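You operate a simulated robot arm through the tools that you are given. There is no shell and no other tool. Be economical: measure what you need, move in short steps, check, and stop when the job is done.

Carry out the task below with a simulated robot arm. There is one attempt and no reset: what you move stays moved.

TASK
Put the felt pad with a wooden grip on the green pocket book. Then take the teal arch and put it on top of the teal puzzle box. Then fetch the feed stick with the purple cap and stand it on the pink plate.
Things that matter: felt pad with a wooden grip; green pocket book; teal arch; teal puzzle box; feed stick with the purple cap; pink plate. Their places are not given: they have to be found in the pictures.

It is judged by the outcome, as a careful person would: the job done as asked, and still so three seconds after it is handed in. It fails if anything else is knocked over, pushed out of place, dropped, spilled or broken.

THE ROBOT
A 6-joint arm with a two-finger parallel gripper, fixed in place. Base frame: the origin is at the foot of the arm, x ahead of it, y to its left, z up; the work surface is at about z = 0.75. Lengths are in m, angles in degrees, forces in N, time in s.
With the tool pointing down near the work surface it reaches from about 0.18 to 0.64 m from the base axis. Its first joint turns from -66.0 to 66.0 degrees. Payload 2.7 kg.
Tool frame: the origin (TCP) lies between the finger pads and is the grasp point; the fingertips stand 0.023 m ahead of it; z points along the fingers, y is the line along which they close. The gripper opens to 0.094 m. The fingers are 0.038 m wide and 0.01 m thick; the gripper's body (0.054 by 0.096 m) begins 0.039 m behind the TCP.
Orientation is told as [roll, pitch, yaw] about the base's x, y, z axes, in that order, counted from this pose: with the fingers straight down and closing along the base's y, the tool's x points along the base's -x, its y along +y and its z along -z.

THE INTERFACE
- The arm moves only by the tool drive_tool. Its arguments are lists of equal length, an entry for each row: "rotation": the turn, a rotation vector about the base's x, y, z in rad, a list of three; "linear": the shift along the base's x, y, z in m, a list of three; "claw": the opening, from 0 (shut) to 1 (fully open). In form: {"rotation": [[wx, wy, wz], ...], "linear": [[x, y, z], ...], "claw": [claw, ...]}. A call has 1 to 10 rows; each row shifts and turns the commanded pose from where the row before left it. A row lasts 0.2 s, in which the tool goes at most 0.05 m and 8.6 degrees; a call with a longer step from one row to the next is refused whole, and so is a gripper value outside its range. A pose out of reach is approached as far as the arm can. The call stops where the force on the tool passes 40 N (or 10 N more than at its start, if that is more) or the arm is blocked; 0.2 s more then pass. The fingers move at their own pace (about 0.045 m/s each) and stop on an object; they squeeze with about 28 N. The grip force told is the motor's: it shows also when the fingers shut on nothing. Time passes only in rows, and 0.2 s behind the last, so rows that do not move let the fingers close. It gives the time, the measured TCP pose, the force on the tool (base axes), the opening and the grip force at its end, in the units of the frame above (readings bear some noise).
- Cameras (640 x 400 px; columns grow to the right, rows downward): "scene" is fixed at [0.08, -0.4502, 1.402]; the picture's right is [0.70, -0.71, 0.00], its down [-0.46, -0.46, -0.76] and it looks along [0.54, 0.53, -0.65] (base axes); focal length 372 px, centre (320, 200). "wrist" rides on the gripper at [-0.039, 0, -0.044] in the tool frame; the picture's right is [0.00, -1.00, 0.00], its down [0.97, 0.00, -0.24] and it looks along [0.24, 0.00, 0.97] (tool axes); focal length 218 px, centre (320, 200).
- capture(camera): a new picture of that camera. No time passes.
- point_at(camera, pixels): there is no depth. For up to 12 entries [column, row, z] of the newest picture of that camera ("zoom" is the newest enlarged one), the place [x, y] in the base frame at which the ray of that pixel passes the height z, good to about 0.002 m, but the place of the scene camera against the robot may be out by one fixed shift of up to 0.012 m in any direction. No time passes.
- enlarge(camera, box): a new picture of the part [left, top, right, bottom] of that camera's present view, enlarged. No time passes.
- job_done(): hands the job in; it is judged then, once.

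Work in short steps. Measure before you move; look again where a grasp or a placing could have gone wrong, and mend it. You have 80 turns and 34 pictures in all, the two below and enlarged ones among them. Open the gripper and draw the arm clear of the work before you hand the job in, unless the task says otherwise; then end with one line.

The tools are called as a command line: name --argument value ..., lists and objects as JSON in quotes. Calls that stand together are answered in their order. drive_tool: Moves the arm, as the interface text tells. Its arguments: {"type":"object","properties":{"rotation":{"type":"array","items":{"type":"array","items":{"type":"number"}}},"linear":{"type":"array","items":{"type":"array","items":{"type":"number"}}},"claw":{"type":"array","items":{"type":"number"}}},"required":["rotation","linear","claw"]} The other tools are called the same way: capture (camera) takes a picture; point_at (camera, pixels) gives the place at which the rays of pixels pass given heights; enlarge (camera, box) takes an enlarged picture of a part of a camera's view; job_done () hands the job in.

At the start:

```text
clock: 0.0
position: [0.4537, 0.1287, 1.0]
tcp_rot: [0.0, 0.1, -0.1]
ft_force: [0.1, 0.2, -0.9]
opening: 0.094
finger_force: 0.0
```

scene: 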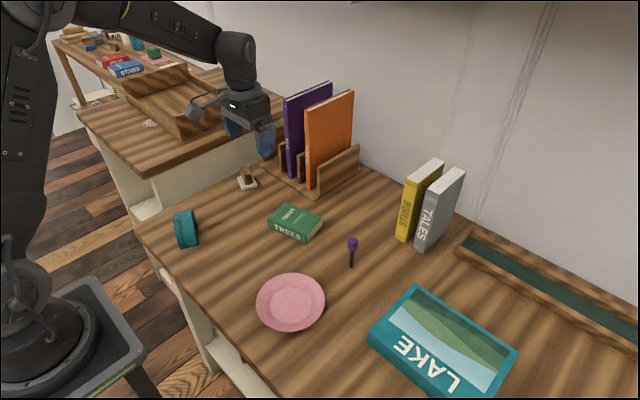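
wrist: 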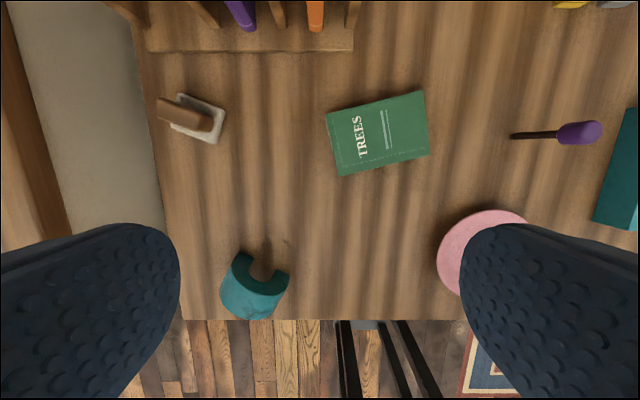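

The pictures show the pad near scene (247,180), the arch (186,229), the stick (351,250), the book (295,223), the plate (290,302) and the LAKE box. I take a closer look and measure from the wrist view.

enlarge --camera "wrist" --box '[140, 60, 460, 260]'

enlarge --camera "scene" --box '[150, 150, 390, 300]'

point_at --camera "wrist" --pixels '[[180, 93, 0.76], [226, 109, 0.76], [217, 144, 0.76], [170, 127, 0.76], [160, 105, 0.79], [212, 122, 0.79], [326, 113, 0.775], [423, 90, 0.775], [430, 154, 0.775], [341, 176, 0.775], [512, 136, 0.75], [580, 133, 0.83]]'

point_at --camera "scene" --pixels '[[247, 187, 0.75], [351, 267, 0.75], [352, 243, 0.83], [290, 302, 0.76], [415, 286, 0.79], [517, 350, 0.79], [369, 336, 0.79], [186, 245, 0.75], [295, 220, 0.775]]'

```text
2.00 times, centred on (300, 160) of wrist
```

zoom: 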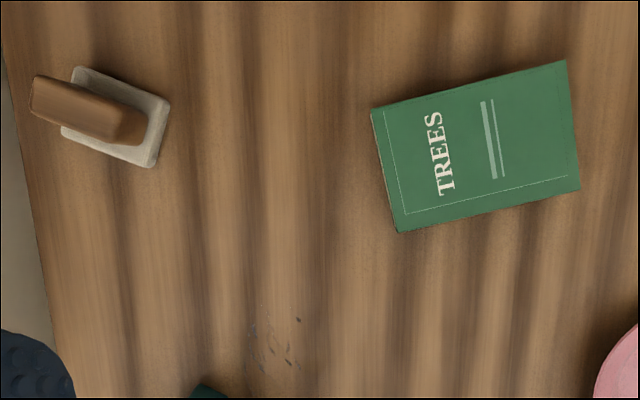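

```text
2.67 times, centred on (270, 225) of scene
```

zoom: 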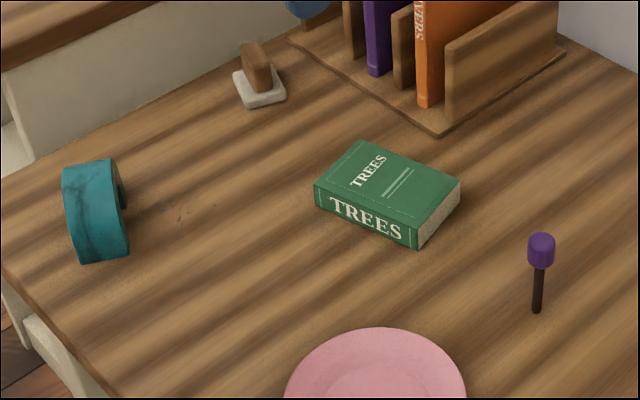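

```text
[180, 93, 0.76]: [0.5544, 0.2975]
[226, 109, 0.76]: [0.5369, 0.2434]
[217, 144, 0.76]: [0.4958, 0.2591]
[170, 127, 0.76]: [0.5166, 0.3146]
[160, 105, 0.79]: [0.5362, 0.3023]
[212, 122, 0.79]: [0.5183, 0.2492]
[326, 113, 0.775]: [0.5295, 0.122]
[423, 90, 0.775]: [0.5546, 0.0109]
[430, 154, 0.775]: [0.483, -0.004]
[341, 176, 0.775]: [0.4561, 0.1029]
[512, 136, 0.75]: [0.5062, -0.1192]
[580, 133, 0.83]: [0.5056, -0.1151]
```

```text
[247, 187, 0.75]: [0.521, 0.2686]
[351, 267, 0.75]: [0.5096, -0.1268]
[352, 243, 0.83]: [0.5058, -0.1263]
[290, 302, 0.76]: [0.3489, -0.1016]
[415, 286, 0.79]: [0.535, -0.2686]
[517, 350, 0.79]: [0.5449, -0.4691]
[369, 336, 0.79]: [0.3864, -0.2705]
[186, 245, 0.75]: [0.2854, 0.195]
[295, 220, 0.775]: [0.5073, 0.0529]
```

The pad is near (0.526, 0.278). I move above it to see how the grip is turned.

drive_tool --rotation '[[0, 0, 0], [0, 0, 0], [0, 0, 0], [0, 0, 0], [0, 0, 0]]' --linear '[[0.014, 0.03, -0.016], [0.014, 0.03, -0.016], [0.014, 0.03, -0.016], [0.014, 0.03, -0.016], [0.014, 0.03, -0.016]]' --claw '[1, 1, 1, 1, 1]'

capture --camera "wrist"

```text
clock: 1.2
position: [0.5255, 0.2785, 0.9186]
tcp_rot: [0.2, -0.1, 0.0]
ft_force: [0.2, -1.0, 0.4]
opening: 0.094
finger_force: 0.0
```

```text
29 pictures are left
```

wrist: 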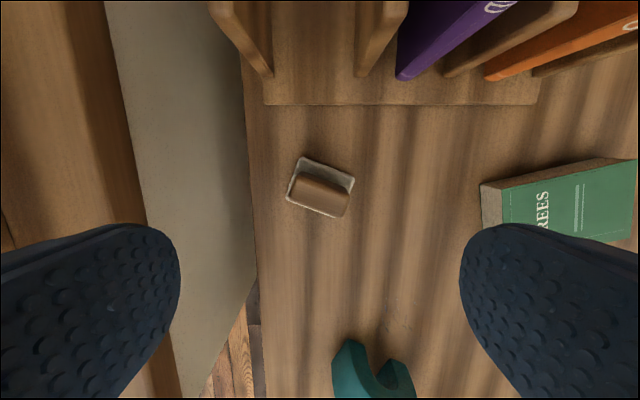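

enlarge --camera "wrist" --box '[270, 140, 370, 230]'

point_at --camera "wrist" --pixels '[[302, 157, 0.757], [355, 178, 0.757], [287, 196, 0.757], [295, 174, 0.79], [350, 193, 0.79], [287, 197, 0.79], [342, 217, 0.79], [301, 173, 0.757], [349, 193, 0.757], [484, 186, 0.77], [493, 240, 0.77]]'

```text
4.44 times, centred on (320, 185) of wrist
```

zoom: 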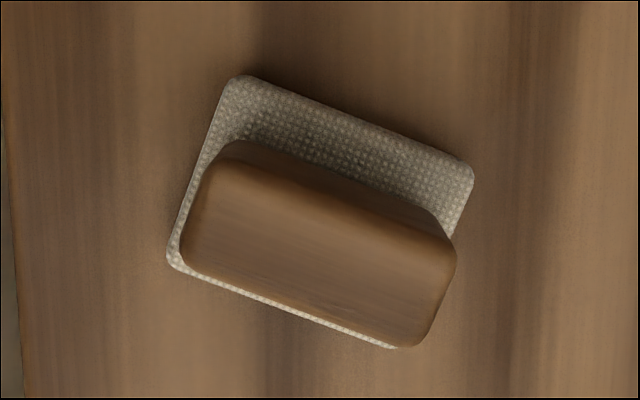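

```text
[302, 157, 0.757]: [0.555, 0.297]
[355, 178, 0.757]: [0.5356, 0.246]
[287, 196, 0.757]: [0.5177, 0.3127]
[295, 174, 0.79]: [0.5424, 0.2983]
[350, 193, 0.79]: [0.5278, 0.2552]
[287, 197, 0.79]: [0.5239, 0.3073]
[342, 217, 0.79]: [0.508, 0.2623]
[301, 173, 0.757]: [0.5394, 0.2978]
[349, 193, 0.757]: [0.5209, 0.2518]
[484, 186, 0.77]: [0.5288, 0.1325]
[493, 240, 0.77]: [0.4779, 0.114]
```

The grip's long axis lies at about 69° with its centre near (0.526, 0.280) and its top near z 0.79. I turn the yaw by -20.8° and go down around the grip's ends.

drive_tool --rotation '[[0, 0, -0.121], [0, 0, -0.121], [0, 0, -0.121], [0, 0, 0], [0, 0, 0], [0, 0, 0], [0, 0, 0]]' --linear '[[0.0004, 0.0015, 0], [0, 0, -0.02], [0, 0, -0.03], [0, 0, -0.03], [0, 0, -0.03], [0, 0, -0.02], [0, 0, 0]]' --claw '[1, 1, 1, 1, 1, 1, 1]'

capture --camera "wrist"

```text
clock: 2.8
position: [0.5221, 0.278, 0.7877]
tcp_rot: [0.0, -0.1, -20.9]
ft_force: [-0.4, 0.1, 0.3]
opening: 0.0939
finger_force: 0.1
```

```text
27 pictures are left
```

wrist: 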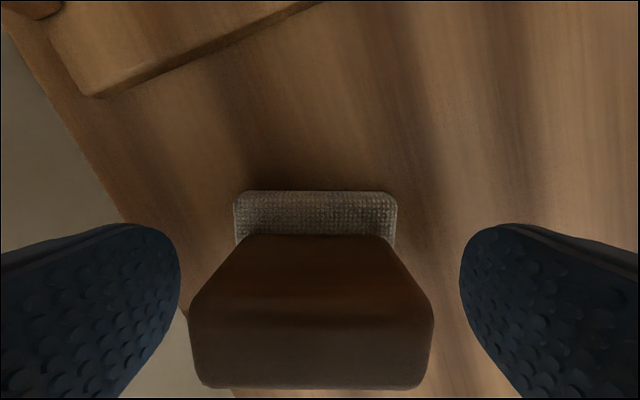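

point_at --camera "wrist" --pixels '[[233, 195, 0.757], [396, 195, 0.757], [190, 322, 0.79], [433, 322, 0.79], [205, 388, 0.79], [420, 388, 0.79]]'

```text
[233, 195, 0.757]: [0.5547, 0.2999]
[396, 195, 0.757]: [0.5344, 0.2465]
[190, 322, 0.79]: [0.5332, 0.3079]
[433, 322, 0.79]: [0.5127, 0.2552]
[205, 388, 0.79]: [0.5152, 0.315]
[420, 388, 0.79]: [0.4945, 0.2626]
```

The grip sits between the fingers, aligned. I close on it.

drive_tool --rotation '[[0, 0, 0], [0, 0, 0], [0, 0, 0], [0, 0, 0], [0, 0, 0]]' --linear '[[0, 0, 0], [0, 0, 0], [0, 0, 0], [0, 0, 0], [0, 0, 0]]' --claw '[0, 0, 0, 0, 0]'

drive_tool --rotation '[[0, 0, 0], [0, 0, 0], [0, 0, 0], [0, 0, 0.1], [0, 0, 0.1], [0, 0, 0.1], [0, 0, 0.1]]' --linear '[[0, 0, 0.02], [0, 0, 0.04], [0, 0, 0.03], [-0.004, -0.05, 0], [-0.004, -0.05, 0], [-0.004, -0.05, 0], [-0.004, -0.045, 0]]' --claw '[0, 0, 0, 0, 0, 0, 0]'

capture --camera "wrist"

```text
clock: 4.0
position: [0.5221, 0.2795, 0.7893]
tcp_rot: [-0.1, 0.0, -20.8]
ft_force: [-0.4, 0.4, 1.4]
opening: 0.0475
finger_force: 27.7
```

```text
refused: row 4 steps farther than a row can; nothing moved
```

```text
26 pictures are left
```

wrist: 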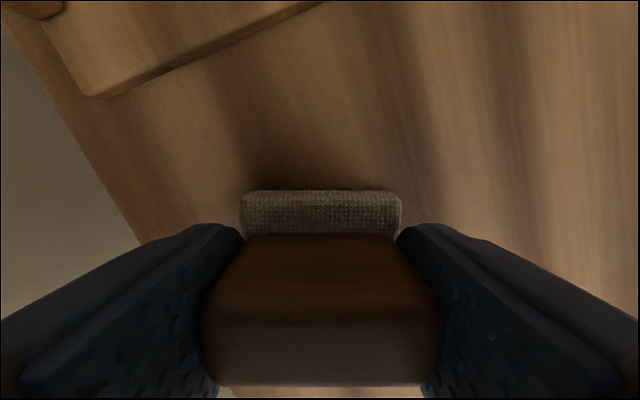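

The grip is held (opening 0.0475, 27.7 N). I lift and carry it over the book centre, about (0.506, 0.058), with shorter steps.

drive_tool --rotation '[[0, 0, 0], [0, 0, 0], [0, 0, 0], [0, 0, 0.118], [0, 0, 0.118], [0, 0, 0.118], [0, 0, 0.118], [0, 0, 0.118], [0, 0, 0]]' --linear '[[0, 0, 0.02], [0, 0, 0.04], [0, 0, 0.03], [-0.004, -0.045, 0], [-0.004, -0.045, 0], [-0.004, -0.045, 0], [-0.004, -0.045, 0], [0, -0.0415, 0], [0, 0, 0]]' --claw '[0, 0, 0, 0, 0, 0, 0, 0, 0]'

capture --camera "wrist"

capture --camera "scene"

```text
clock: 6.0
position: [0.5089, 0.0578, 0.8786]
tcp_rot: [0.0, 0.0, 13.1]
ft_force: [0.3, 0.2, -1.4]
opening: 0.0473
finger_force: 27.7
```

```text
25 pictures are left
```

wrist: 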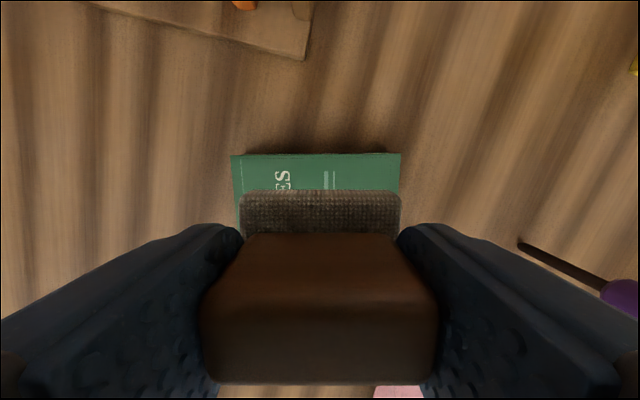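

```text
24 pictures are left
```

scene: 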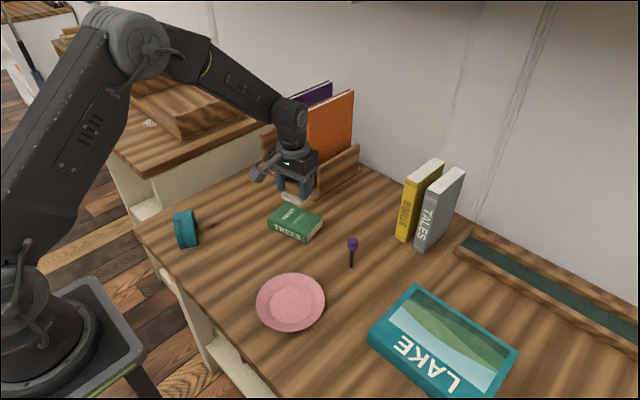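

point_at --camera "wrist" --pixels '[[232, 155, 0.775], [401, 153, 0.775], [232, 155, 0.785], [401, 153, 0.785]]'

drive_tool --rotation '[[0, 0, 0], [0, 0, 0], [0, 0, 0]]' --linear '[[-0.002, 0, -0.02], [-0.002, 0, -0.02], [0, 0, -0.01]]' --claw '[0, 0, 0]'

enlarge --camera "scene" --box '[220, 130, 380, 260]'

```text
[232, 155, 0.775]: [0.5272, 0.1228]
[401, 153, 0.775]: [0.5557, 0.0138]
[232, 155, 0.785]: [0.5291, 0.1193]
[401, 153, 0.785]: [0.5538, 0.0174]
```

```text
clock: 6.8
position: [0.5062, 0.0592, 0.8297]
tcp_rot: [0.0, -0.2, 13.1]
ft_force: [0.5, 0.5, 0.2]
opening: 0.0476
finger_force: 28.1
```

```text
3.08 times, centred on (300, 195) of scene
```

zoom: 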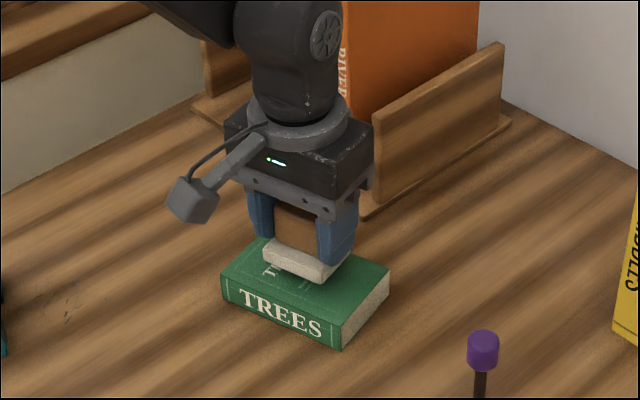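

The pad bottom is near z 0.79 and the book top near 0.78. I lower in small steps and watch the force.

drive_tool --rotation '[[0, 0, 0], [0, 0, 0]]' --linear '[[0, 0, -0.004], [0, 0, -0.003]]' --claw '[0, 0]'

drive_tool --rotation '[[0, 0, 0]]' --linear '[[0, 0, -0.0025]]' --claw '[0]'

```text
clock: 7.4
position: [0.5054, 0.0592, 0.8216]
tcp_rot: [0.0, 0.0, 13.1]
ft_force: [-0.2, -0.3, -0.2]
opening: 0.0472
finger_force: 27.7
```

```text
clock: 7.8
position: [0.5048, 0.0591, 0.8196]
tcp_rot: [0.0, 0.0, 13.0]
ft_force: [0.2, -0.3, -0.6]
opening: 0.0474
finger_force: 28.4
```

drive_tool --rotation '[[0, 0, 0], [0, 0, 0]]' --linear '[[0, 0, -0.002], [0, 0, 0]]' --claw '[0, 0]'

enlarge --camera "scene" --box '[260, 180, 340, 250]'

```text
clock: 8.4
position: [0.504, 0.0602, 0.8178]
tcp_rot: [-0.1, -0.1, 13.0]
ft_force: [0.0, -0.3, -0.9]
opening: 0.0474
finger_force: 28.2
```

```text
5.71 times, centred on (300, 215) of scene
```

zoom: 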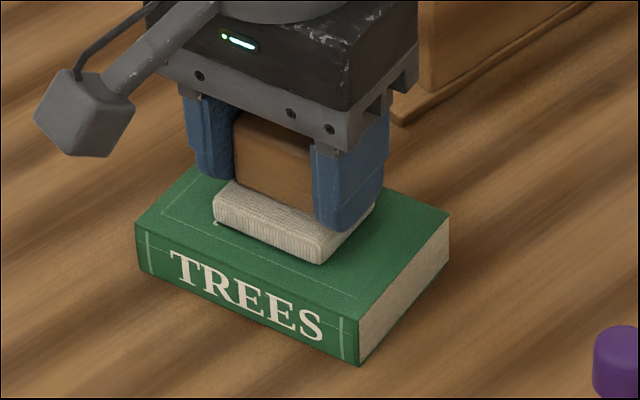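

Almost touching, with no contact force yet. I keep lowering gently.

drive_tool --rotation '[[0, 0, 0], [0, 0, 0]]' --linear '[[0, 0, -0.002], [0, 0, 0]]' --claw '[0, 0]'

drive_tool --rotation '[[0, 0, 0], [0, 0, 0]]' --linear '[[0, 0, -0.0015], [0, 0, 0]]' --claw '[0, 0]'

```text
clock: 9.0
position: [0.5047, 0.0586, 0.8159]
tcp_rot: [0.0, -0.1, 13.1]
ft_force: [-4.1, 1.7, 10.6]
opening: 0.0476
finger_force: 28.5
```

```text
clock: 9.6
position: [0.5064, 0.0592, 0.815]
tcp_rot: [-0.1, -0.3, 13.2]
ft_force: [-10.5, -1.1, 32.7]
opening: 0.0473
finger_force: 27.8
```

Contact at about 0.816. I relieve the press, open and rise.

drive_tool --rotation '[[0, 0, 0], [0, 0, 0], [0, 0, 0], [0, 0, 0]]' --linear '[[0, 0, 0.0018], [0, 0, 0], [0, 0, 0], [0, 0, 0]]' --claw '[0, 0.75, 0.75, 0.75]'

drive_tool --rotation '[[0, 0, 0], [0, 0, 0], [0, 0, 0], [0, 0, 0]]' --linear '[[0, 0, 0.015], [0, 0, 0.035], [0, 0, 0.04], [0, 0, 0.04]]' --claw '[0.75, 0.75, 1, 1]'

capture --camera "wrist"

```text
clock: 10.6
position: [0.5048, 0.0598, 0.8151]
tcp_rot: [0.0, 0.0, 13.0]
ft_force: [-0.2, 0.5, -0.5]
opening: 0.0705
finger_force: 0.0
```

```text
clock: 11.6
position: [0.5014, 0.0601, 0.9487]
tcp_rot: [-0.1, 0.1, 13.1]
ft_force: [0.2, 0.6, 0.1]
opening: 0.094
finger_force: 0.2
```

```text
21 pictures are left
```

wrist: 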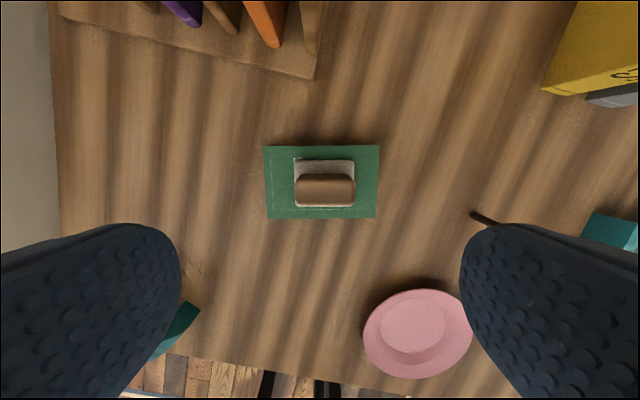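

The pad sits centred on the book. Next the arch, near (0.285, 0.2): I move above it and look.

drive_tool --rotation '[[0, 0, -0.1], [0, 0, -0.128], [0, 0, 0], [0, 0, 0], [0, 0, 0], [0, 0, 0]]' --linear '[[-0.033, 0.025, 0], [-0.033, 0.025, 0], [-0.033, 0.025, 0], [-0.033, 0.025, 0], [-0.033, 0.025, 0], [-0.033, 0.02, 0]]' --claw '[1, 1, 1, 1, 1, 1]'

capture --camera "wrist"

enlarge --camera "scene" --box '[150, 190, 230, 260]'

```text
clock: 13.0
position: [0.3044, 0.2048, 0.9466]
tcp_rot: [0.1, 0.0, -0.1]
ft_force: [-0.7, 0.6, -0.3]
opening: 0.0939
finger_force: 0.0
```

```text
20 pictures are left
```

wrist: 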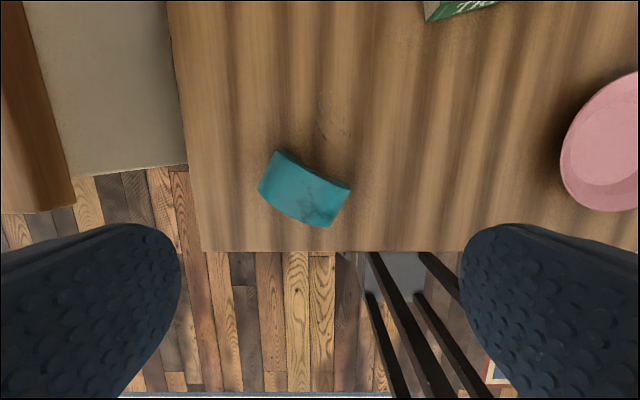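

```text
5.71 times, centred on (190, 225) of scene
```

zoom: 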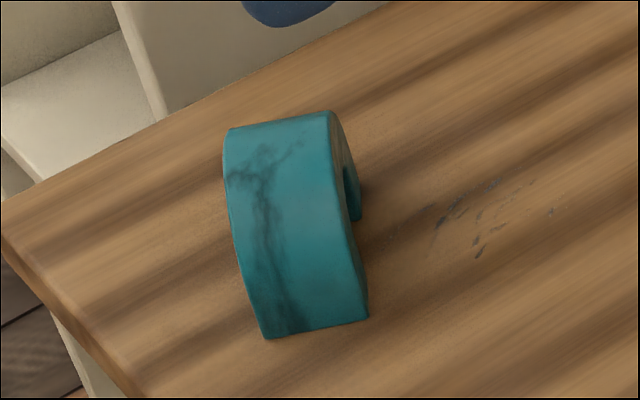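

enlarge --camera "wrist" --box '[240, 135, 368, 240]'

point_at --camera "wrist" --pixels '[[276, 150, 0.75], [350, 188, 0.75], [328, 227, 0.75], [258, 190, 0.75], [276, 150, 0.79], [350, 188, 0.79], [328, 227, 0.79], [258, 190, 0.79]]'

```text
3.81 times, centred on (304, 188) of wrist
```

zoom: 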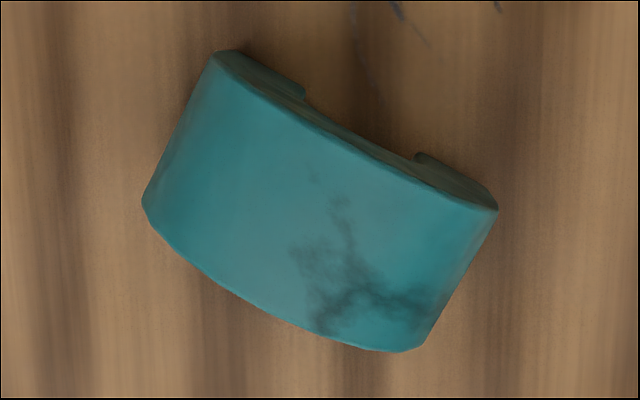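

```text
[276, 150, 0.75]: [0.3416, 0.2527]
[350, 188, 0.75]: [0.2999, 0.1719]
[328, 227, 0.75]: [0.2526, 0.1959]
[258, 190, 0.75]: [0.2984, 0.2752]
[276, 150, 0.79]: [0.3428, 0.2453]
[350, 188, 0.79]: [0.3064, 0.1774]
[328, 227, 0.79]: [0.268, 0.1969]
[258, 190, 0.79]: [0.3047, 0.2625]
```

point_at --camera "zoom" --pixels '[[352, 143, 0.75], [352, 143, 0.79], [352, 143, 0.8], [258, 300, 0.75], [258, 300, 0.79], [258, 300, 0.8], [305, 95, 0.75], [415, 155, 0.75], [218, 52, 0.75], [497, 208, 0.75], [143, 203, 0.76], [405, 350, 0.76]]'

point_at --camera "scene" --pixels '[[198.4, 245, 0.75], [180.4, 248.8, 0.75], [193.5, 209.5, 0.79], [193.5, 209.5, 0.8], [174.5, 213, 0.8], [174.5, 213, 0.79]]'

```text
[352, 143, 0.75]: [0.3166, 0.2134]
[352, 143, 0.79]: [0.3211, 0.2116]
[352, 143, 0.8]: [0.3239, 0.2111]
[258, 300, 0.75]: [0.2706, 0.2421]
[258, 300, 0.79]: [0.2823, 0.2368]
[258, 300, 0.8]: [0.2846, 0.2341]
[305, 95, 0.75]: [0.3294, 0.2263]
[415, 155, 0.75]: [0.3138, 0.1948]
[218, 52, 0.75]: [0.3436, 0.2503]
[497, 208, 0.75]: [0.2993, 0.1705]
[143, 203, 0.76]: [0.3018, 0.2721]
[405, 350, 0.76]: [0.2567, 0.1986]
```

```text
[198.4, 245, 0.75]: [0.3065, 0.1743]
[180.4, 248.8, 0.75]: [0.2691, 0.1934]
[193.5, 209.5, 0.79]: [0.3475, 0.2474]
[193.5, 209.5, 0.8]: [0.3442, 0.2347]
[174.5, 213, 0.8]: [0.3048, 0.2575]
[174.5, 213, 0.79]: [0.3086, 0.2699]
```

The arch stands upright. Its span (≈0.09) lies at 61°, its depth is ≈0.043, the top is ≈0.795 and the centre ≈(0.303, 0.222). I turn yaw to +61° to close on its flat faces and go down partway.

drive_tool --rotation '[[0, 0, 0.1331], [0, 0, 0.1331], [0, 0, 0.1331], [0, 0, 0.1331], [0, 0, 0.1331], [0, 0, 0.1331], [0, 0, 0.1331], [0, 0, 0.1331], [0, 0, 0]]' --linear '[[0, 0.004, 0], [0, 0.004, 0], [0, 0.004, 0], [0, 0.004, 0], [0, 0.001, -0.02], [0, 0, -0.02], [0, 0, -0.02], [0, 0, -0.02], [0, 0, 0]]' --claw '[1, 1, 1, 1, 1, 1, 1, 1, 1]'

capture --camera "wrist"

```text
clock: 15.0
position: [0.306, 0.2218, 0.8663]
tcp_rot: [0.0, 0.1, 61.1]
ft_force: [0.2, -0.2, -0.4]
opening: 0.0938
finger_force: 0.1
```

```text
17 pictures are left
```

wrist: 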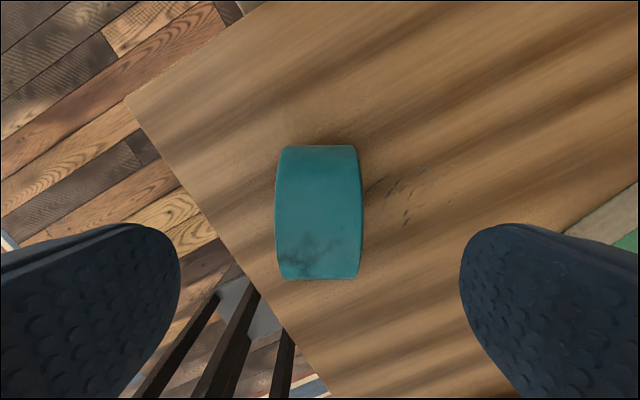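

It is aligned and centred (columns 274–362). I go down, check force, and close.

drive_tool --rotation '[[0, 0, 0], [0, 0, 0], [0, 0, 0], [0, 0, 0], [0, 0, 0]]' --linear '[[-0.002, 0, -0.025], [0, 0, -0.025], [0, 0, -0.02], [0, 0, -0.013], [0, 0, 0]]' --claw '[1, 1, 1, 1, 1]'

drive_tool --rotation '[[0, 0, 0], [0, 0, 0], [0, 0, 0], [0, 0, 0], [0, 0, 0]]' --linear '[[0, 0, 0], [0, 0, 0], [0, 0, 0], [0, 0, 0], [0, 0, 0]]' --claw '[0, 0, 0, 0, 0]'

capture --camera "wrist"

point_at --camera "scene" --pixels '[[415, 284, 0.79], [517, 350, 0.79], [369, 336, 0.79], [369, 353, 0.75], [487, 400, 0.79]]'

```text
clock: 16.2
position: [0.3036, 0.22, 0.7829]
tcp_rot: [0.0, 0.0, 61.1]
ft_force: [-0.6, 0.4, 0.7]
opening: 0.094
finger_force: 0.0
```

```text
clock: 17.4
position: [0.3051, 0.2195, 0.7828]
tcp_rot: [0.0, 0.0, 60.9]
ft_force: [2.7, -1.2, 1.1]
opening: 0.0418
finger_force: 27.8
```

```text
16 pictures are left
```

wrist: 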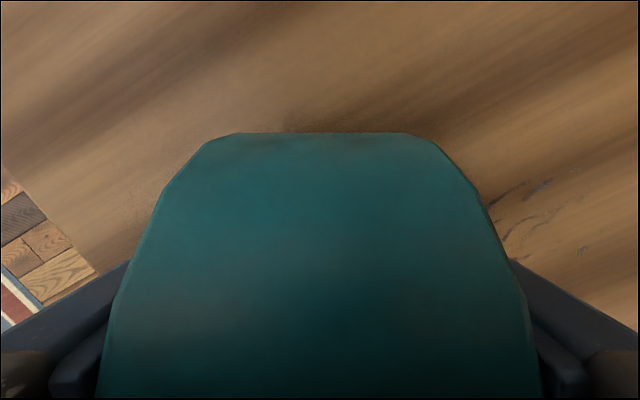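

```text
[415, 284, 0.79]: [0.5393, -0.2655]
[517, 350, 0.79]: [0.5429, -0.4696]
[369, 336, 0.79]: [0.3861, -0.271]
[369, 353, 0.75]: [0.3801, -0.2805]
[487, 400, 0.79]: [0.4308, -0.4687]
```

The arch is held (0.0418, 27.8 N). I lift straight up to about 0.95, then carry it toward the box.

drive_tool --rotation '[[0, 0, 0], [0, 0, 0], [0, 0, 0], [0, 0, 0], [0, 0, 0], [0, 0, -0.133], [0, 0, -0.133], [0, 0, -0.133], [0, 0, -0.133], [0, 0, -0.133]]' --linear '[[0, 0, 0.02], [0, 0, 0.04], [0, 0, 0.04], [0, 0, 0.04], [0, 0, 0.03], [0.008, -0.035, 0], [0.008, -0.035, 0], [0.008, -0.035, 0], [0.008, -0.035, 0], [0.008, -0.035, 0]]' --claw '[0, 0, 0, 0, 0, 0, 0, 0, 0, 0]'

drive_tool --rotation '[[0, 0, -0.133], [0, 0, -0.133], [0, 0, -0.133], [0, 0, 0], [0, 0, 0], [0, 0, 0], [0, 0, 0], [0, 0, 0]]' --linear '[[0.01, -0.035, 0], [0.01, -0.04, 0], [0.01, -0.04, 0], [0.01, -0.04, 0], [0.01, -0.04, 0], [0.01, -0.04, 0], [0.01, -0.04, 0], [0, 0, 0]]' --claw '[0, 0, 0, 0, 0, 0, 0, 0]'

capture --camera "wrist"

capture --camera "scene"

```text
clock: 19.6
position: [0.345, 0.046, 0.9508]
tcp_rot: [0.0, 0.1, 22.8]
ft_force: [0.1, 0.5, -3.6]
opening: 0.0416
finger_force: 27.8
```

```text
clock: 21.4
position: [0.4129, -0.2289, 0.9524]
tcp_rot: [0.0, 0.0, 0.1]
ft_force: [0.9, 0.0, -3.1]
opening: 0.0416
finger_force: 28.4
```

```text
15 pictures are left
```

wrist: 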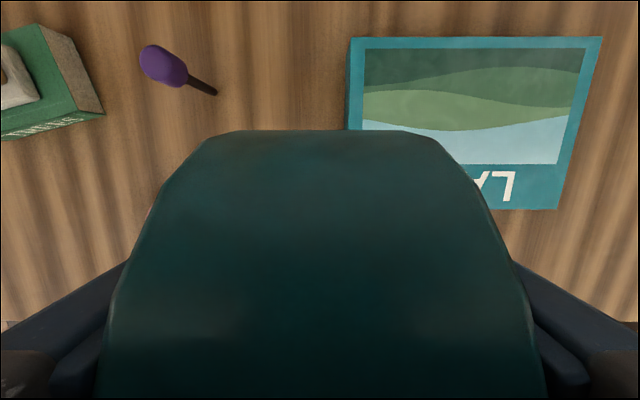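

```text
14 pictures are left
```

scene: 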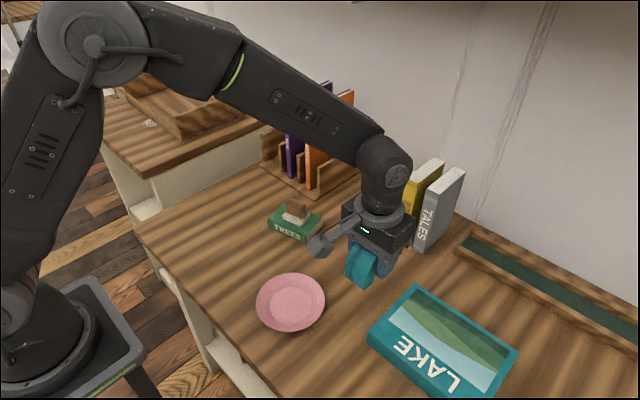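

point_at --camera "wrist" --pixels '[[366, 38, 0.79], [602, 37, 0.79], [558, 209, 0.79], [217, 93, 0.75], [162, 65, 0.83], [145, 62, 0.845]]'

```text
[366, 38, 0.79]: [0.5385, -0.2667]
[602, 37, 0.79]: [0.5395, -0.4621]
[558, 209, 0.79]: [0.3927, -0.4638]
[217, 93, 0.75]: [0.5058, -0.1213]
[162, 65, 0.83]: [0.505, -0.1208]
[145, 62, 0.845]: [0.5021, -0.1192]
```

The box spans x 0.393–0.539 and y −0.266…−0.463, so its centre is (0.466, −0.365). I move above it and down to a little over contact height.

drive_tool --rotation '[[0, 0, 0], [0, 0, 0], [0, 0, 0], [0, 0, 0], [0, 0, 0], [0, 0, 0], [0, 0, 0], [0, 0, 0]]' --linear '[[0.0127, -0.0335, 0], [0.0127, -0.0335, 0], [0.0127, -0.0335, 0], [0.0127, -0.0335, 0], [0, 0, -0.035], [0, 0, -0.035], [0, 0, -0.035], [0, 0, 0]]' --claw '[0, 0, 0, 0, 0, 0, 0, 0]'

enlarge --camera "scene" --box '[350, 240, 540, 400]'

```text
clock: 23.2
position: [0.4667, -0.3647, 0.8493]
tcp_rot: [0.0, -0.1, 0.0]
ft_force: [0.0, 0.6, -2.6]
opening: 0.0417
finger_force: 28.3
```

```text
2.50 times, centred on (445, 320) of scene
```

zoom: 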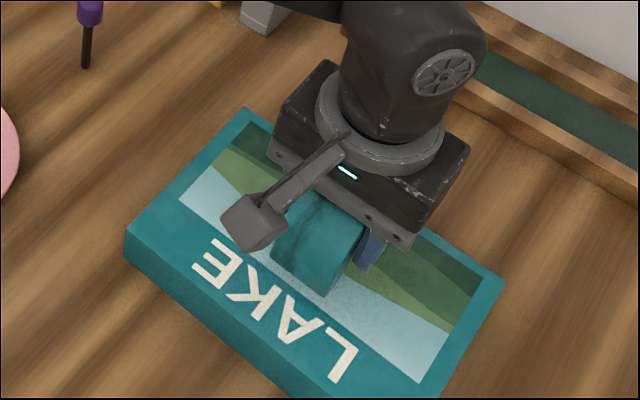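

drive_tool --rotation '[[0, 0, 0], [0, 0, 0], [0, 0, 0], [0, 0, 0], [0, 0, 0]]' --linear '[[0, 0, -0.006], [0, 0, -0.005], [0, 0, -0.004], [0, 0, -0.003], [0, 0, 0]]' --claw '[0, 0, 0, 0, 0]'

drive_tool --rotation '[[0, 0, 0], [0, 0, 0]]' --linear '[[0, 0, -0.002], [0, 0, 0]]' --claw '[0, 0]'

```text
clock: 24.4
position: [0.4654, -0.3636, 0.8308]
tcp_rot: [0.0, 0.0, 0.1]
ft_force: [-0.2, -0.3, -3.2]
opening: 0.0419
finger_force: 27.8
```

```text
clock: 25.0
position: [0.4664, -0.3625, 0.8283]
tcp_rot: [-0.1, 0.0, 0.1]
ft_force: [-0.4, 0.7, -3.2]
opening: 0.0418
finger_force: 28.4
```

No contact yet at 0.8283. I continue in 2 mm steps.

drive_tool --rotation '[[0, 0, 0], [0, 0, 0]]' --linear '[[0, 0, -0.002], [0, 0, 0]]' --claw '[0, 0]'

drive_tool --rotation '[[0, 0, 0], [0, 0, 0]]' --linear '[[0, 0, -0.002], [0, 0, 0]]' --claw '[0, 0]'

drive_tool --rotation '[[0, 0, 0], [0, 0, 0]]' --linear '[[0, 0, -0.0015], [0, 0, 0]]' --claw '[0, 0]'

```text
clock: 25.6
position: [0.4656, -0.3623, 0.8254]
tcp_rot: [0.0, 0.1, 0.0]
ft_force: [-1.3, -0.3, -3.6]
opening: 0.0417
finger_force: 27.4
```

```text
clock: 26.2
position: [0.4643, -0.3641, 0.8251]
tcp_rot: [0.0, 0.0, 0.2]
ft_force: [0.1, 0.6, -3.6]
opening: 0.0421
finger_force: 27.8
```

```text
clock: 26.8
position: [0.4639, -0.3635, 0.8235]
tcp_rot: [0.1, 0.0, 0.1]
ft_force: [-0.3, -0.5, -4.2]
opening: 0.0419
finger_force: 27.9
```

drive_tool --rotation '[[0, 0, 0], [0, 0, 0]]' --linear '[[0, 0, -0.0015], [0, 0, 0]]' --claw '[0, 0]'

enlarge --camera "scene" --box '[410, 290, 510, 370]'

```text
clock: 27.4
position: [0.4649, -0.3638, 0.8214]
tcp_rot: [0.0, -0.1, 0.1]
ft_force: [0.8, 0.1, -3.3]
opening: 0.0418
finger_force: 28.0
```

```text
5.00 times, centred on (460, 330) of scene
```

zoom: 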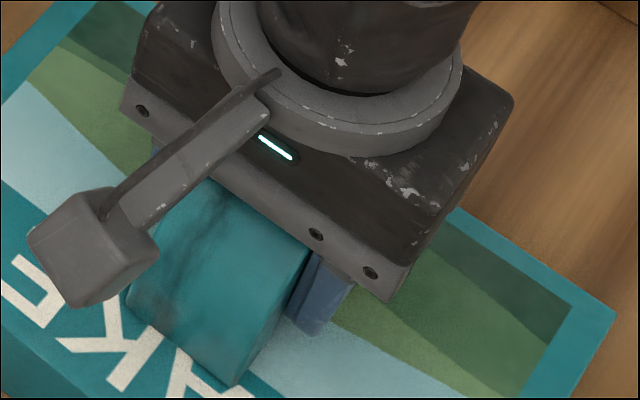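

Still free; I keep stepping down until the force rises.

drive_tool --rotation '[[0, 0, 0], [0, 0, 0]]' --linear '[[0, 0, -0.0015], [0, 0, 0]]' --claw '[0, 0]'

drive_tool --rotation '[[0, 0, 0], [0, 0, 0]]' --linear '[[0, 0, -0.0015], [0, 0, 0]]' --claw '[0, 0]'

drive_tool --rotation '[[0, 0, 0], [0, 0, 0]]' --linear '[[0, 0, -0.001], [0, 0, 0]]' --claw '[0, 0]'

```text
clock: 28.0
position: [0.4646, -0.3638, 0.8198]
tcp_rot: [0.0, 0.0, 0.1]
ft_force: [-3.1, 1.2, 6.8]
opening: 0.0418
finger_force: 28.0
```

```text
clock: 28.6
position: [0.4654, -0.364, 0.8193]
tcp_rot: [-0.2, -0.2, 0.1]
ft_force: [-6.5, 3.3, 22.4]
opening: 0.0414
finger_force: 28.2
```

```text
clock: 29.2
position: [0.4657, -0.3634, 0.8196]
tcp_rot: [-0.2, -0.3, 0.1]
ft_force: [-0.8, 1.4, 24.9]
opening: 0.0417
finger_force: 28.0
```

The arch rests on the box (contact near 0.8198). I relieve the press, open, rise and look.

drive_tool --rotation '[[0, 0, 0], [0, 0, 0], [0, 0, 0], [0, 0, 0], [0, 0, 0]]' --linear '[[0, 0, 0.0022], [0, 0, 0], [0, 0, 0], [0, 0, 0], [0, 0, 0]]' --claw '[0, 0.9, 0.9, 0.9, 0.9]'

drive_tool --rotation '[[0, 0, 0], [0, 0, 0], [0, 0, 0], [0, 0, 0], [0, 0, 0], [0, 0, 0], [0, 0, 0], [0, 0, 0]]' --linear '[[0, 0, 0.02], [0, 0, 0.035], [0, 0, 0.04], [0, 0, 0.035], [-0.02, 0.035, 0], [-0.02, 0.035, 0], [-0.02, 0.04, 0], [0, 0, 0]]' --claw '[0.9, 0.9, 0.9, 0.9, 0.9, 0.9, 0.9, 0.9]'

capture --camera "wrist"

capture --camera "scene"

```text
clock: 30.4
position: [0.4662, -0.3623, 0.8184]
tcp_rot: [0.0, 0.0, 0.1]
ft_force: [1.0, -0.2, -0.3]
opening: 0.0845
finger_force: 0.1
```

```text
clock: 32.2
position: [0.4055, -0.2537, 0.9463]
tcp_rot: [0.0, -0.2, 0.2]
ft_force: [0.0, -0.3, -0.1]
opening: 0.0846
finger_force: 0.1
```

```text
11 pictures are left
```

wrist: 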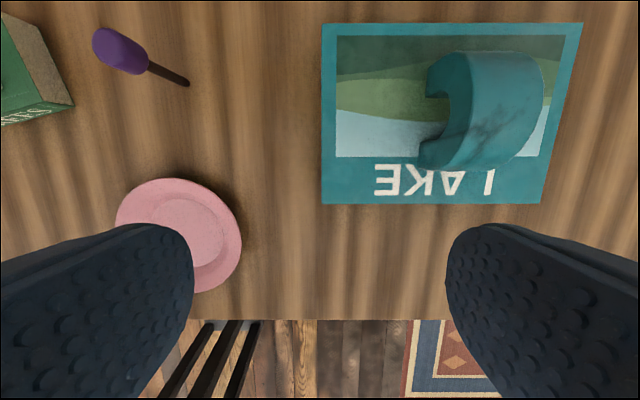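

```text
10 pictures are left
```

scene: 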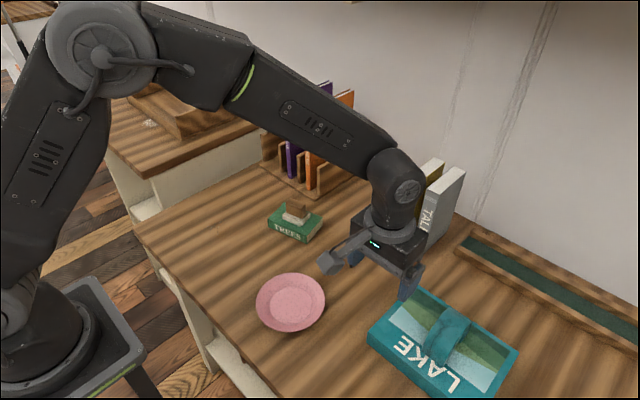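

The arch stands well on the box. Now I measure the stick, the plate and the nearby standing books.

point_at --camera "scene" --pixels '[[415, 250, 0.75], [396, 238, 0.75], [256, 302, 0.765], [325, 300, 0.765], [290, 274, 0.765], [291, 302, 0.755]]'

point_at --camera "wrist" --pixels '[[188, 84, 0.75], [118, 50, 0.83], [115, 222, 0.765], [242, 240, 0.765], [165, 178, 0.765], [205, 293, 0.765], [233, 235, 0.755]]'

drive_tool --rotation '[[0, 0, 0], [0, 0, 0], [0, 0, 0], [0, 0, 0], [0, 0, 0]]' --linear '[[0.02, 0.033, 0], [0.02, 0.033, 0], [0.02, 0.033, 0], [0.02, 0.034, 0], [0, 0, 0]]' --claw '[0.9, 0.9, 0.9, 0.9, 0.9]'

capture --camera "wrist"

```text
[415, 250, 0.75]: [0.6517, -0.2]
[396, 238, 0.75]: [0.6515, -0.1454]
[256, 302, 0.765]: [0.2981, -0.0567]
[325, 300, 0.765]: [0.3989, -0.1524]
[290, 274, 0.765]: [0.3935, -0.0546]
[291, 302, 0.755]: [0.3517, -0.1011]
```

```text
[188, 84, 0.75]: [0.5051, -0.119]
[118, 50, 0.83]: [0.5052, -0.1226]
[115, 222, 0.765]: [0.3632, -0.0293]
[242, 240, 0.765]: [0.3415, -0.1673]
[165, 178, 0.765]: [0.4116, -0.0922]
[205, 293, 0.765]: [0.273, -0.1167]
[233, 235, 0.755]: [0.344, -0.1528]
```

```text
clock: 33.4
position: [0.4859, -0.1199, 0.9488]
tcp_rot: [0.1, 0.0, 0.1]
ft_force: [-0.2, -0.4, 0.2]
opening: 0.0846
finger_force: 0.0
```

```text
9 pictures are left
```

wrist: 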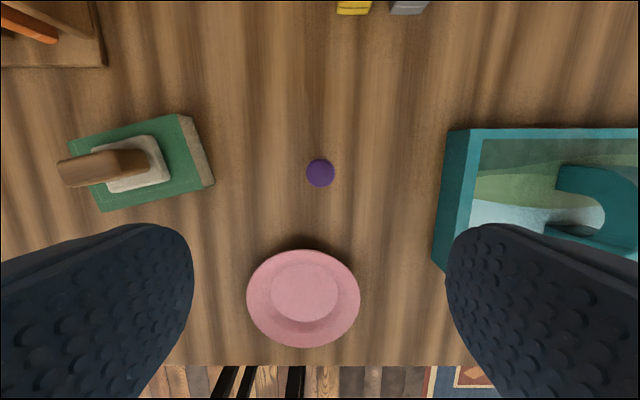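

point_at --camera "wrist" --pixels '[[320, 173, 0.835], [306, 173, 0.835], [334, 173, 0.835], [247, 298, 0.765], [360, 298, 0.765], [304, 250, 0.765], [304, 347, 0.765], [304, 293, 0.755], [271, 294, 0.755], [337, 294, 0.755], [304, 264, 0.755], [304, 322, 0.755]]'

enlarge --camera "wrist" --box '[230, 140, 390, 360]'

enlarge --camera "scene" --box '[330, 220, 376, 280]'

```text
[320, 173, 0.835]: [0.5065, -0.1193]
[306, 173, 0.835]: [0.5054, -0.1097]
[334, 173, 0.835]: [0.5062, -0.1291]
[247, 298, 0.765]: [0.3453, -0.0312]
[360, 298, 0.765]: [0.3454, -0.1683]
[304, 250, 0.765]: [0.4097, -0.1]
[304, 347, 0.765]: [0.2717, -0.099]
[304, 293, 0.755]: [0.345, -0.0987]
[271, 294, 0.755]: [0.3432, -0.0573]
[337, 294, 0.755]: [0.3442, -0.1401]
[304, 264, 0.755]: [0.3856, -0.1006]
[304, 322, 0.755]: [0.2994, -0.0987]
```

```text
1.82 times, centred on (310, 250) of wrist
```

zoom: 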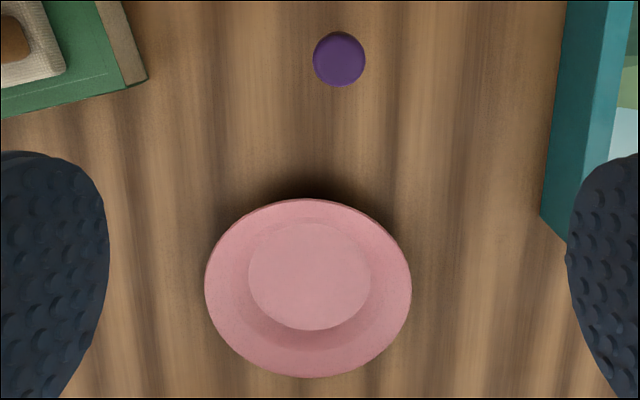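

```text
6.67 times, centred on (353, 250) of scene
```

zoom: 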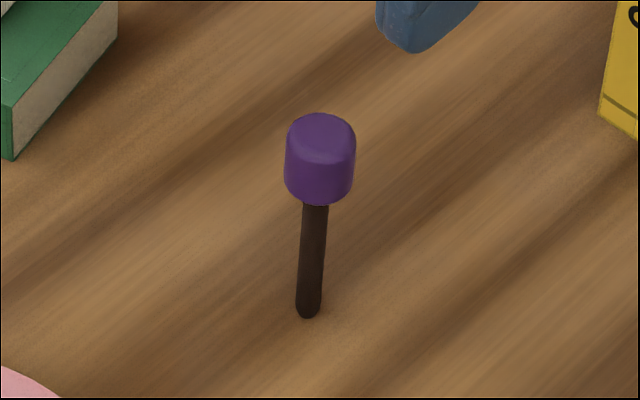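

The stick stands at (0.506, −0.119) with its cap, ≈19 mm wide, at z ≈0.80–0.835. The plate's inner floor is centred at (0.343, −0.099). I centre over the stick and go down around the cap.

drive_tool --rotation '[[0, 0, 0], [0, 0, 0], [0, 0, 0], [0, 0, 0], [0, 0, 0], [0, 0, 0]]' --linear '[[0.021, 0.0, 0], [0, 0, -0.03], [0, 0, -0.03], [0, 0, -0.02], [0, 0, 0], [0, 0, 0]]' --claw '[0.9, 0.9, 0.9, 0.9, 0.9, 0.9]'

capture --camera "wrist"

```text
clock: 34.8
position: [0.5051, -0.1209, 0.8685]
tcp_rot: [0.0, 0.0, 0.0]
ft_force: [-0.1, -0.2, 0.2]
opening: 0.0847
finger_force: 0.1
```

```text
6 pictures are left
```

wrist: 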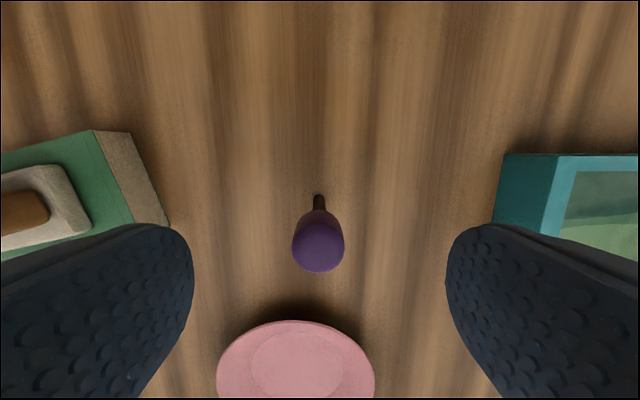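

point_at --camera "wrist" --pixels '[[318, 244, 0.835], [318, 244, 0.83], [318, 198, 0.75], [318, 270, 0.83]]'

drive_tool --rotation '[[0, 0, 0], [0, 0, 0], [0, 0, 0], [0, 0, 0]]' --linear '[[0, 0.0007, -0.02], [0, 0, -0.02], [0, 0, -0.013], [0, 0, 0]]' --claw '[0.9, 0.9, 0.9, 0.9]'

```text
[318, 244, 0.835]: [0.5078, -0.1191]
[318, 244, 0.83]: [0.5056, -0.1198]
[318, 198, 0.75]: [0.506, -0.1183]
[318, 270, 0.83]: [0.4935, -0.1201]
```

```text
clock: 35.8
position: [0.5058, -0.1196, 0.8179]
tcp_rot: [0.0, 0.0, 0.1]
ft_force: [-0.8, 0.7, -0.2]
opening: 0.0846
finger_force: 0.1
```

Well centred at (0.506, −0.120). I close gently: quickly to about 27 mm, then in small steps.

drive_tool --rotation '[[0, 0, 0], [0, 0, 0], [0, 0, 0], [0, 0, 0], [0, 0, 0], [0, 0, 0], [0, 0, 0], [0, 0, 0], [0, 0, 0], [0, 0, 0]]' --linear '[[0, 0, -0.002], [0, 0, 0], [0, 0, 0], [0, 0, 0], [0, 0, 0], [0, 0, 0], [0, 0, 0], [0, 0, 0], [0, 0, 0], [0, 0, 0]]' --claw '[0.6, 0.4, 0.3, 0.28, 0.26, 0.24, 0.22, 0.2, 0.18, 0.16]'

drive_tool --rotation '[[0, 0, 0], [0, 0, 0], [0, 0, 0]]' --linear '[[0, 0, 0], [0, 0, 0], [0, 0, 0]]' --claw '[0.1, 0.0, 0.0]'

enlarge --camera "scene" --box '[310, 200, 400, 280]'

```text
clock: 38.0
position: [0.506, -0.1196, 0.8134]
tcp_rot: [0.1, 0.0, 0.2]
ft_force: [0.7, 0.4, -0.2]
opening: 0.0204
finger_force: 27.9
```

```text
clock: 38.8
position: [0.5054, -0.1174, 0.8145]
tcp_rot: [0.1, 0.0, 0.1]
ft_force: [1.6, -0.1, 0.5]
opening: 0.0202
finger_force: 28.0
```

```text
5.00 times, centred on (355, 240) of scene
```

zoom: 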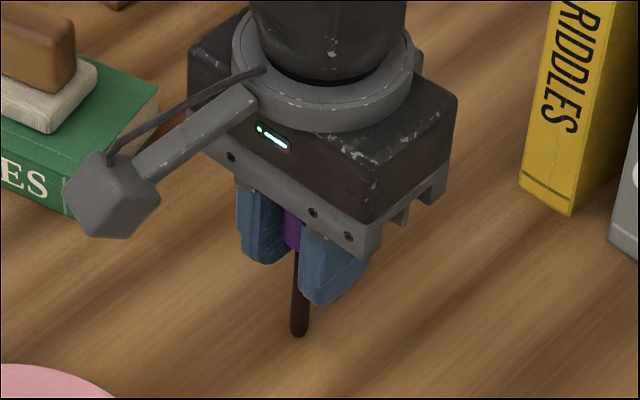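

The cap is held (0.0202) and the stick is upright. I lift 0.06 and carry it over the plate centre.

drive_tool --rotation '[[0, 0, 0], [0, 0, 0], [0, 0, 0], [0, 0, 0], [0, 0, 0], [0, 0, 0], [0, 0, 0], [0, 0, 0], [0, 0, 0]]' --linear '[[0, 0, 0.015], [0, 0, 0.025], [0, 0, 0.02], [-0.03, 0.004, 0], [-0.035, 0.005, 0], [-0.035, 0.005, 0], [-0.035, 0.005, 0], [-0.028, 0.001, 0], [0, 0, 0]]' --claw '[0, 0, 0, 0, 0, 0, 0, 0, 0]'

drive_tool --rotation '[[0, 0, 0], [0, 0, 0], [0, 0, 0], [0, 0, 0]]' --linear '[[0, 0, -0.02], [0, 0, -0.015], [0, 0, -0.007], [0, 0, 0]]' --claw '[0, 0, 0, 0]'

enlarge --camera "scene" --box '[235, 235, 345, 335]'

```text
clock: 40.8
position: [0.3415, -0.0998, 0.8739]
tcp_rot: [0.0, 0.1, 0.1]
ft_force: [-0.4, -0.3, -0.4]
opening: 0.0202
finger_force: 27.9
```

```text
clock: 41.8
position: [0.3427, -0.099, 0.8312]
tcp_rot: [0.1, -0.1, 0.1]
ft_force: [-0.2, 0.1, -0.3]
opening: 0.0201
finger_force: 28.2
```

```text
4.00 times, centred on (290, 285) of scene
```

zoom: 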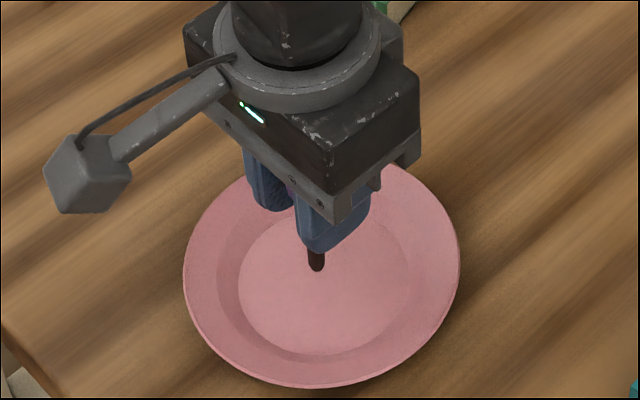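

The foot is above the plate's inner floor. I lower in small steps, watching the force.

drive_tool --rotation '[[0, 0, 0], [0, 0, 0], [0, 0, 0], [0, 0, 0]]' --linear '[[0, 0, -0.002], [0, 0, -0.002], [0, 0, -0.001], [0, 0, 0]]' --claw '[0, 0, 0, 0]'

drive_tool --rotation '[[0, 0, 0], [0, 0, 0]]' --linear '[[0, 0, -0.0015], [0, 0, 0]]' --claw '[0, 0]'

drive_tool --rotation '[[0, 0, 0], [0, 0, 0]]' --linear '[[0, 0, -0.001], [0, 0, 0]]' --claw '[0, 0]'

```text
clock: 42.8
position: [0.3438, -0.0997, 0.8263]
tcp_rot: [0.0, 0.0, 0.2]
ft_force: [0.6, 0.2, -0.3]
opening: 0.0202
finger_force: 27.9
```

```text
clock: 43.4
position: [0.3445, -0.1008, 0.8251]
tcp_rot: [-0.1, 0.0, 0.1]
ft_force: [-0.4, -0.2, 0.6]
opening: 0.0202
finger_force: 27.9
```

```text
clock: 44.0
position: [0.342, -0.0988, 0.8247]
tcp_rot: [0.0, -0.1, 0.1]
ft_force: [0.6, 0.7, -0.8]
opening: 0.0204
finger_force: 28.0
```

No contact yet. I continue at 1 mm.

drive_tool --rotation '[[0, 0, 0], [0, 0, 0]]' --linear '[[0, 0, -0.001], [0, 0, 0]]' --claw '[0, 0]'

drive_tool --rotation '[[0, 0, 0], [0, 0, 0]]' --linear '[[0, 0, -0.001], [0, 0, 0]]' --claw '[0, 0]'

drive_tool --rotation '[[0, 0, 0], [0, 0, 0]]' --linear '[[0, 0, -0.001], [0, 0, 0]]' --claw '[0, 0]'

```text
clock: 44.6
position: [0.3427, -0.0997, 0.8236]
tcp_rot: [-0.1, 0.0, 0.1]
ft_force: [-0.2, 1.3, -0.2]
opening: 0.0203
finger_force: 27.8
```

```text
clock: 45.2
position: [0.3428, -0.0998, 0.8233]
tcp_rot: [0.0, 0.1, 0.1]
ft_force: [0.1, -0.4, -0.4]
opening: 0.0201
finger_force: 28.1
```

```text
clock: 45.8
position: [0.3441, -0.1003, 0.8225]
tcp_rot: [-0.1, -0.1, 0.0]
ft_force: [0.1, -0.5, -0.6]
opening: 0.0203
finger_force: 27.6
```

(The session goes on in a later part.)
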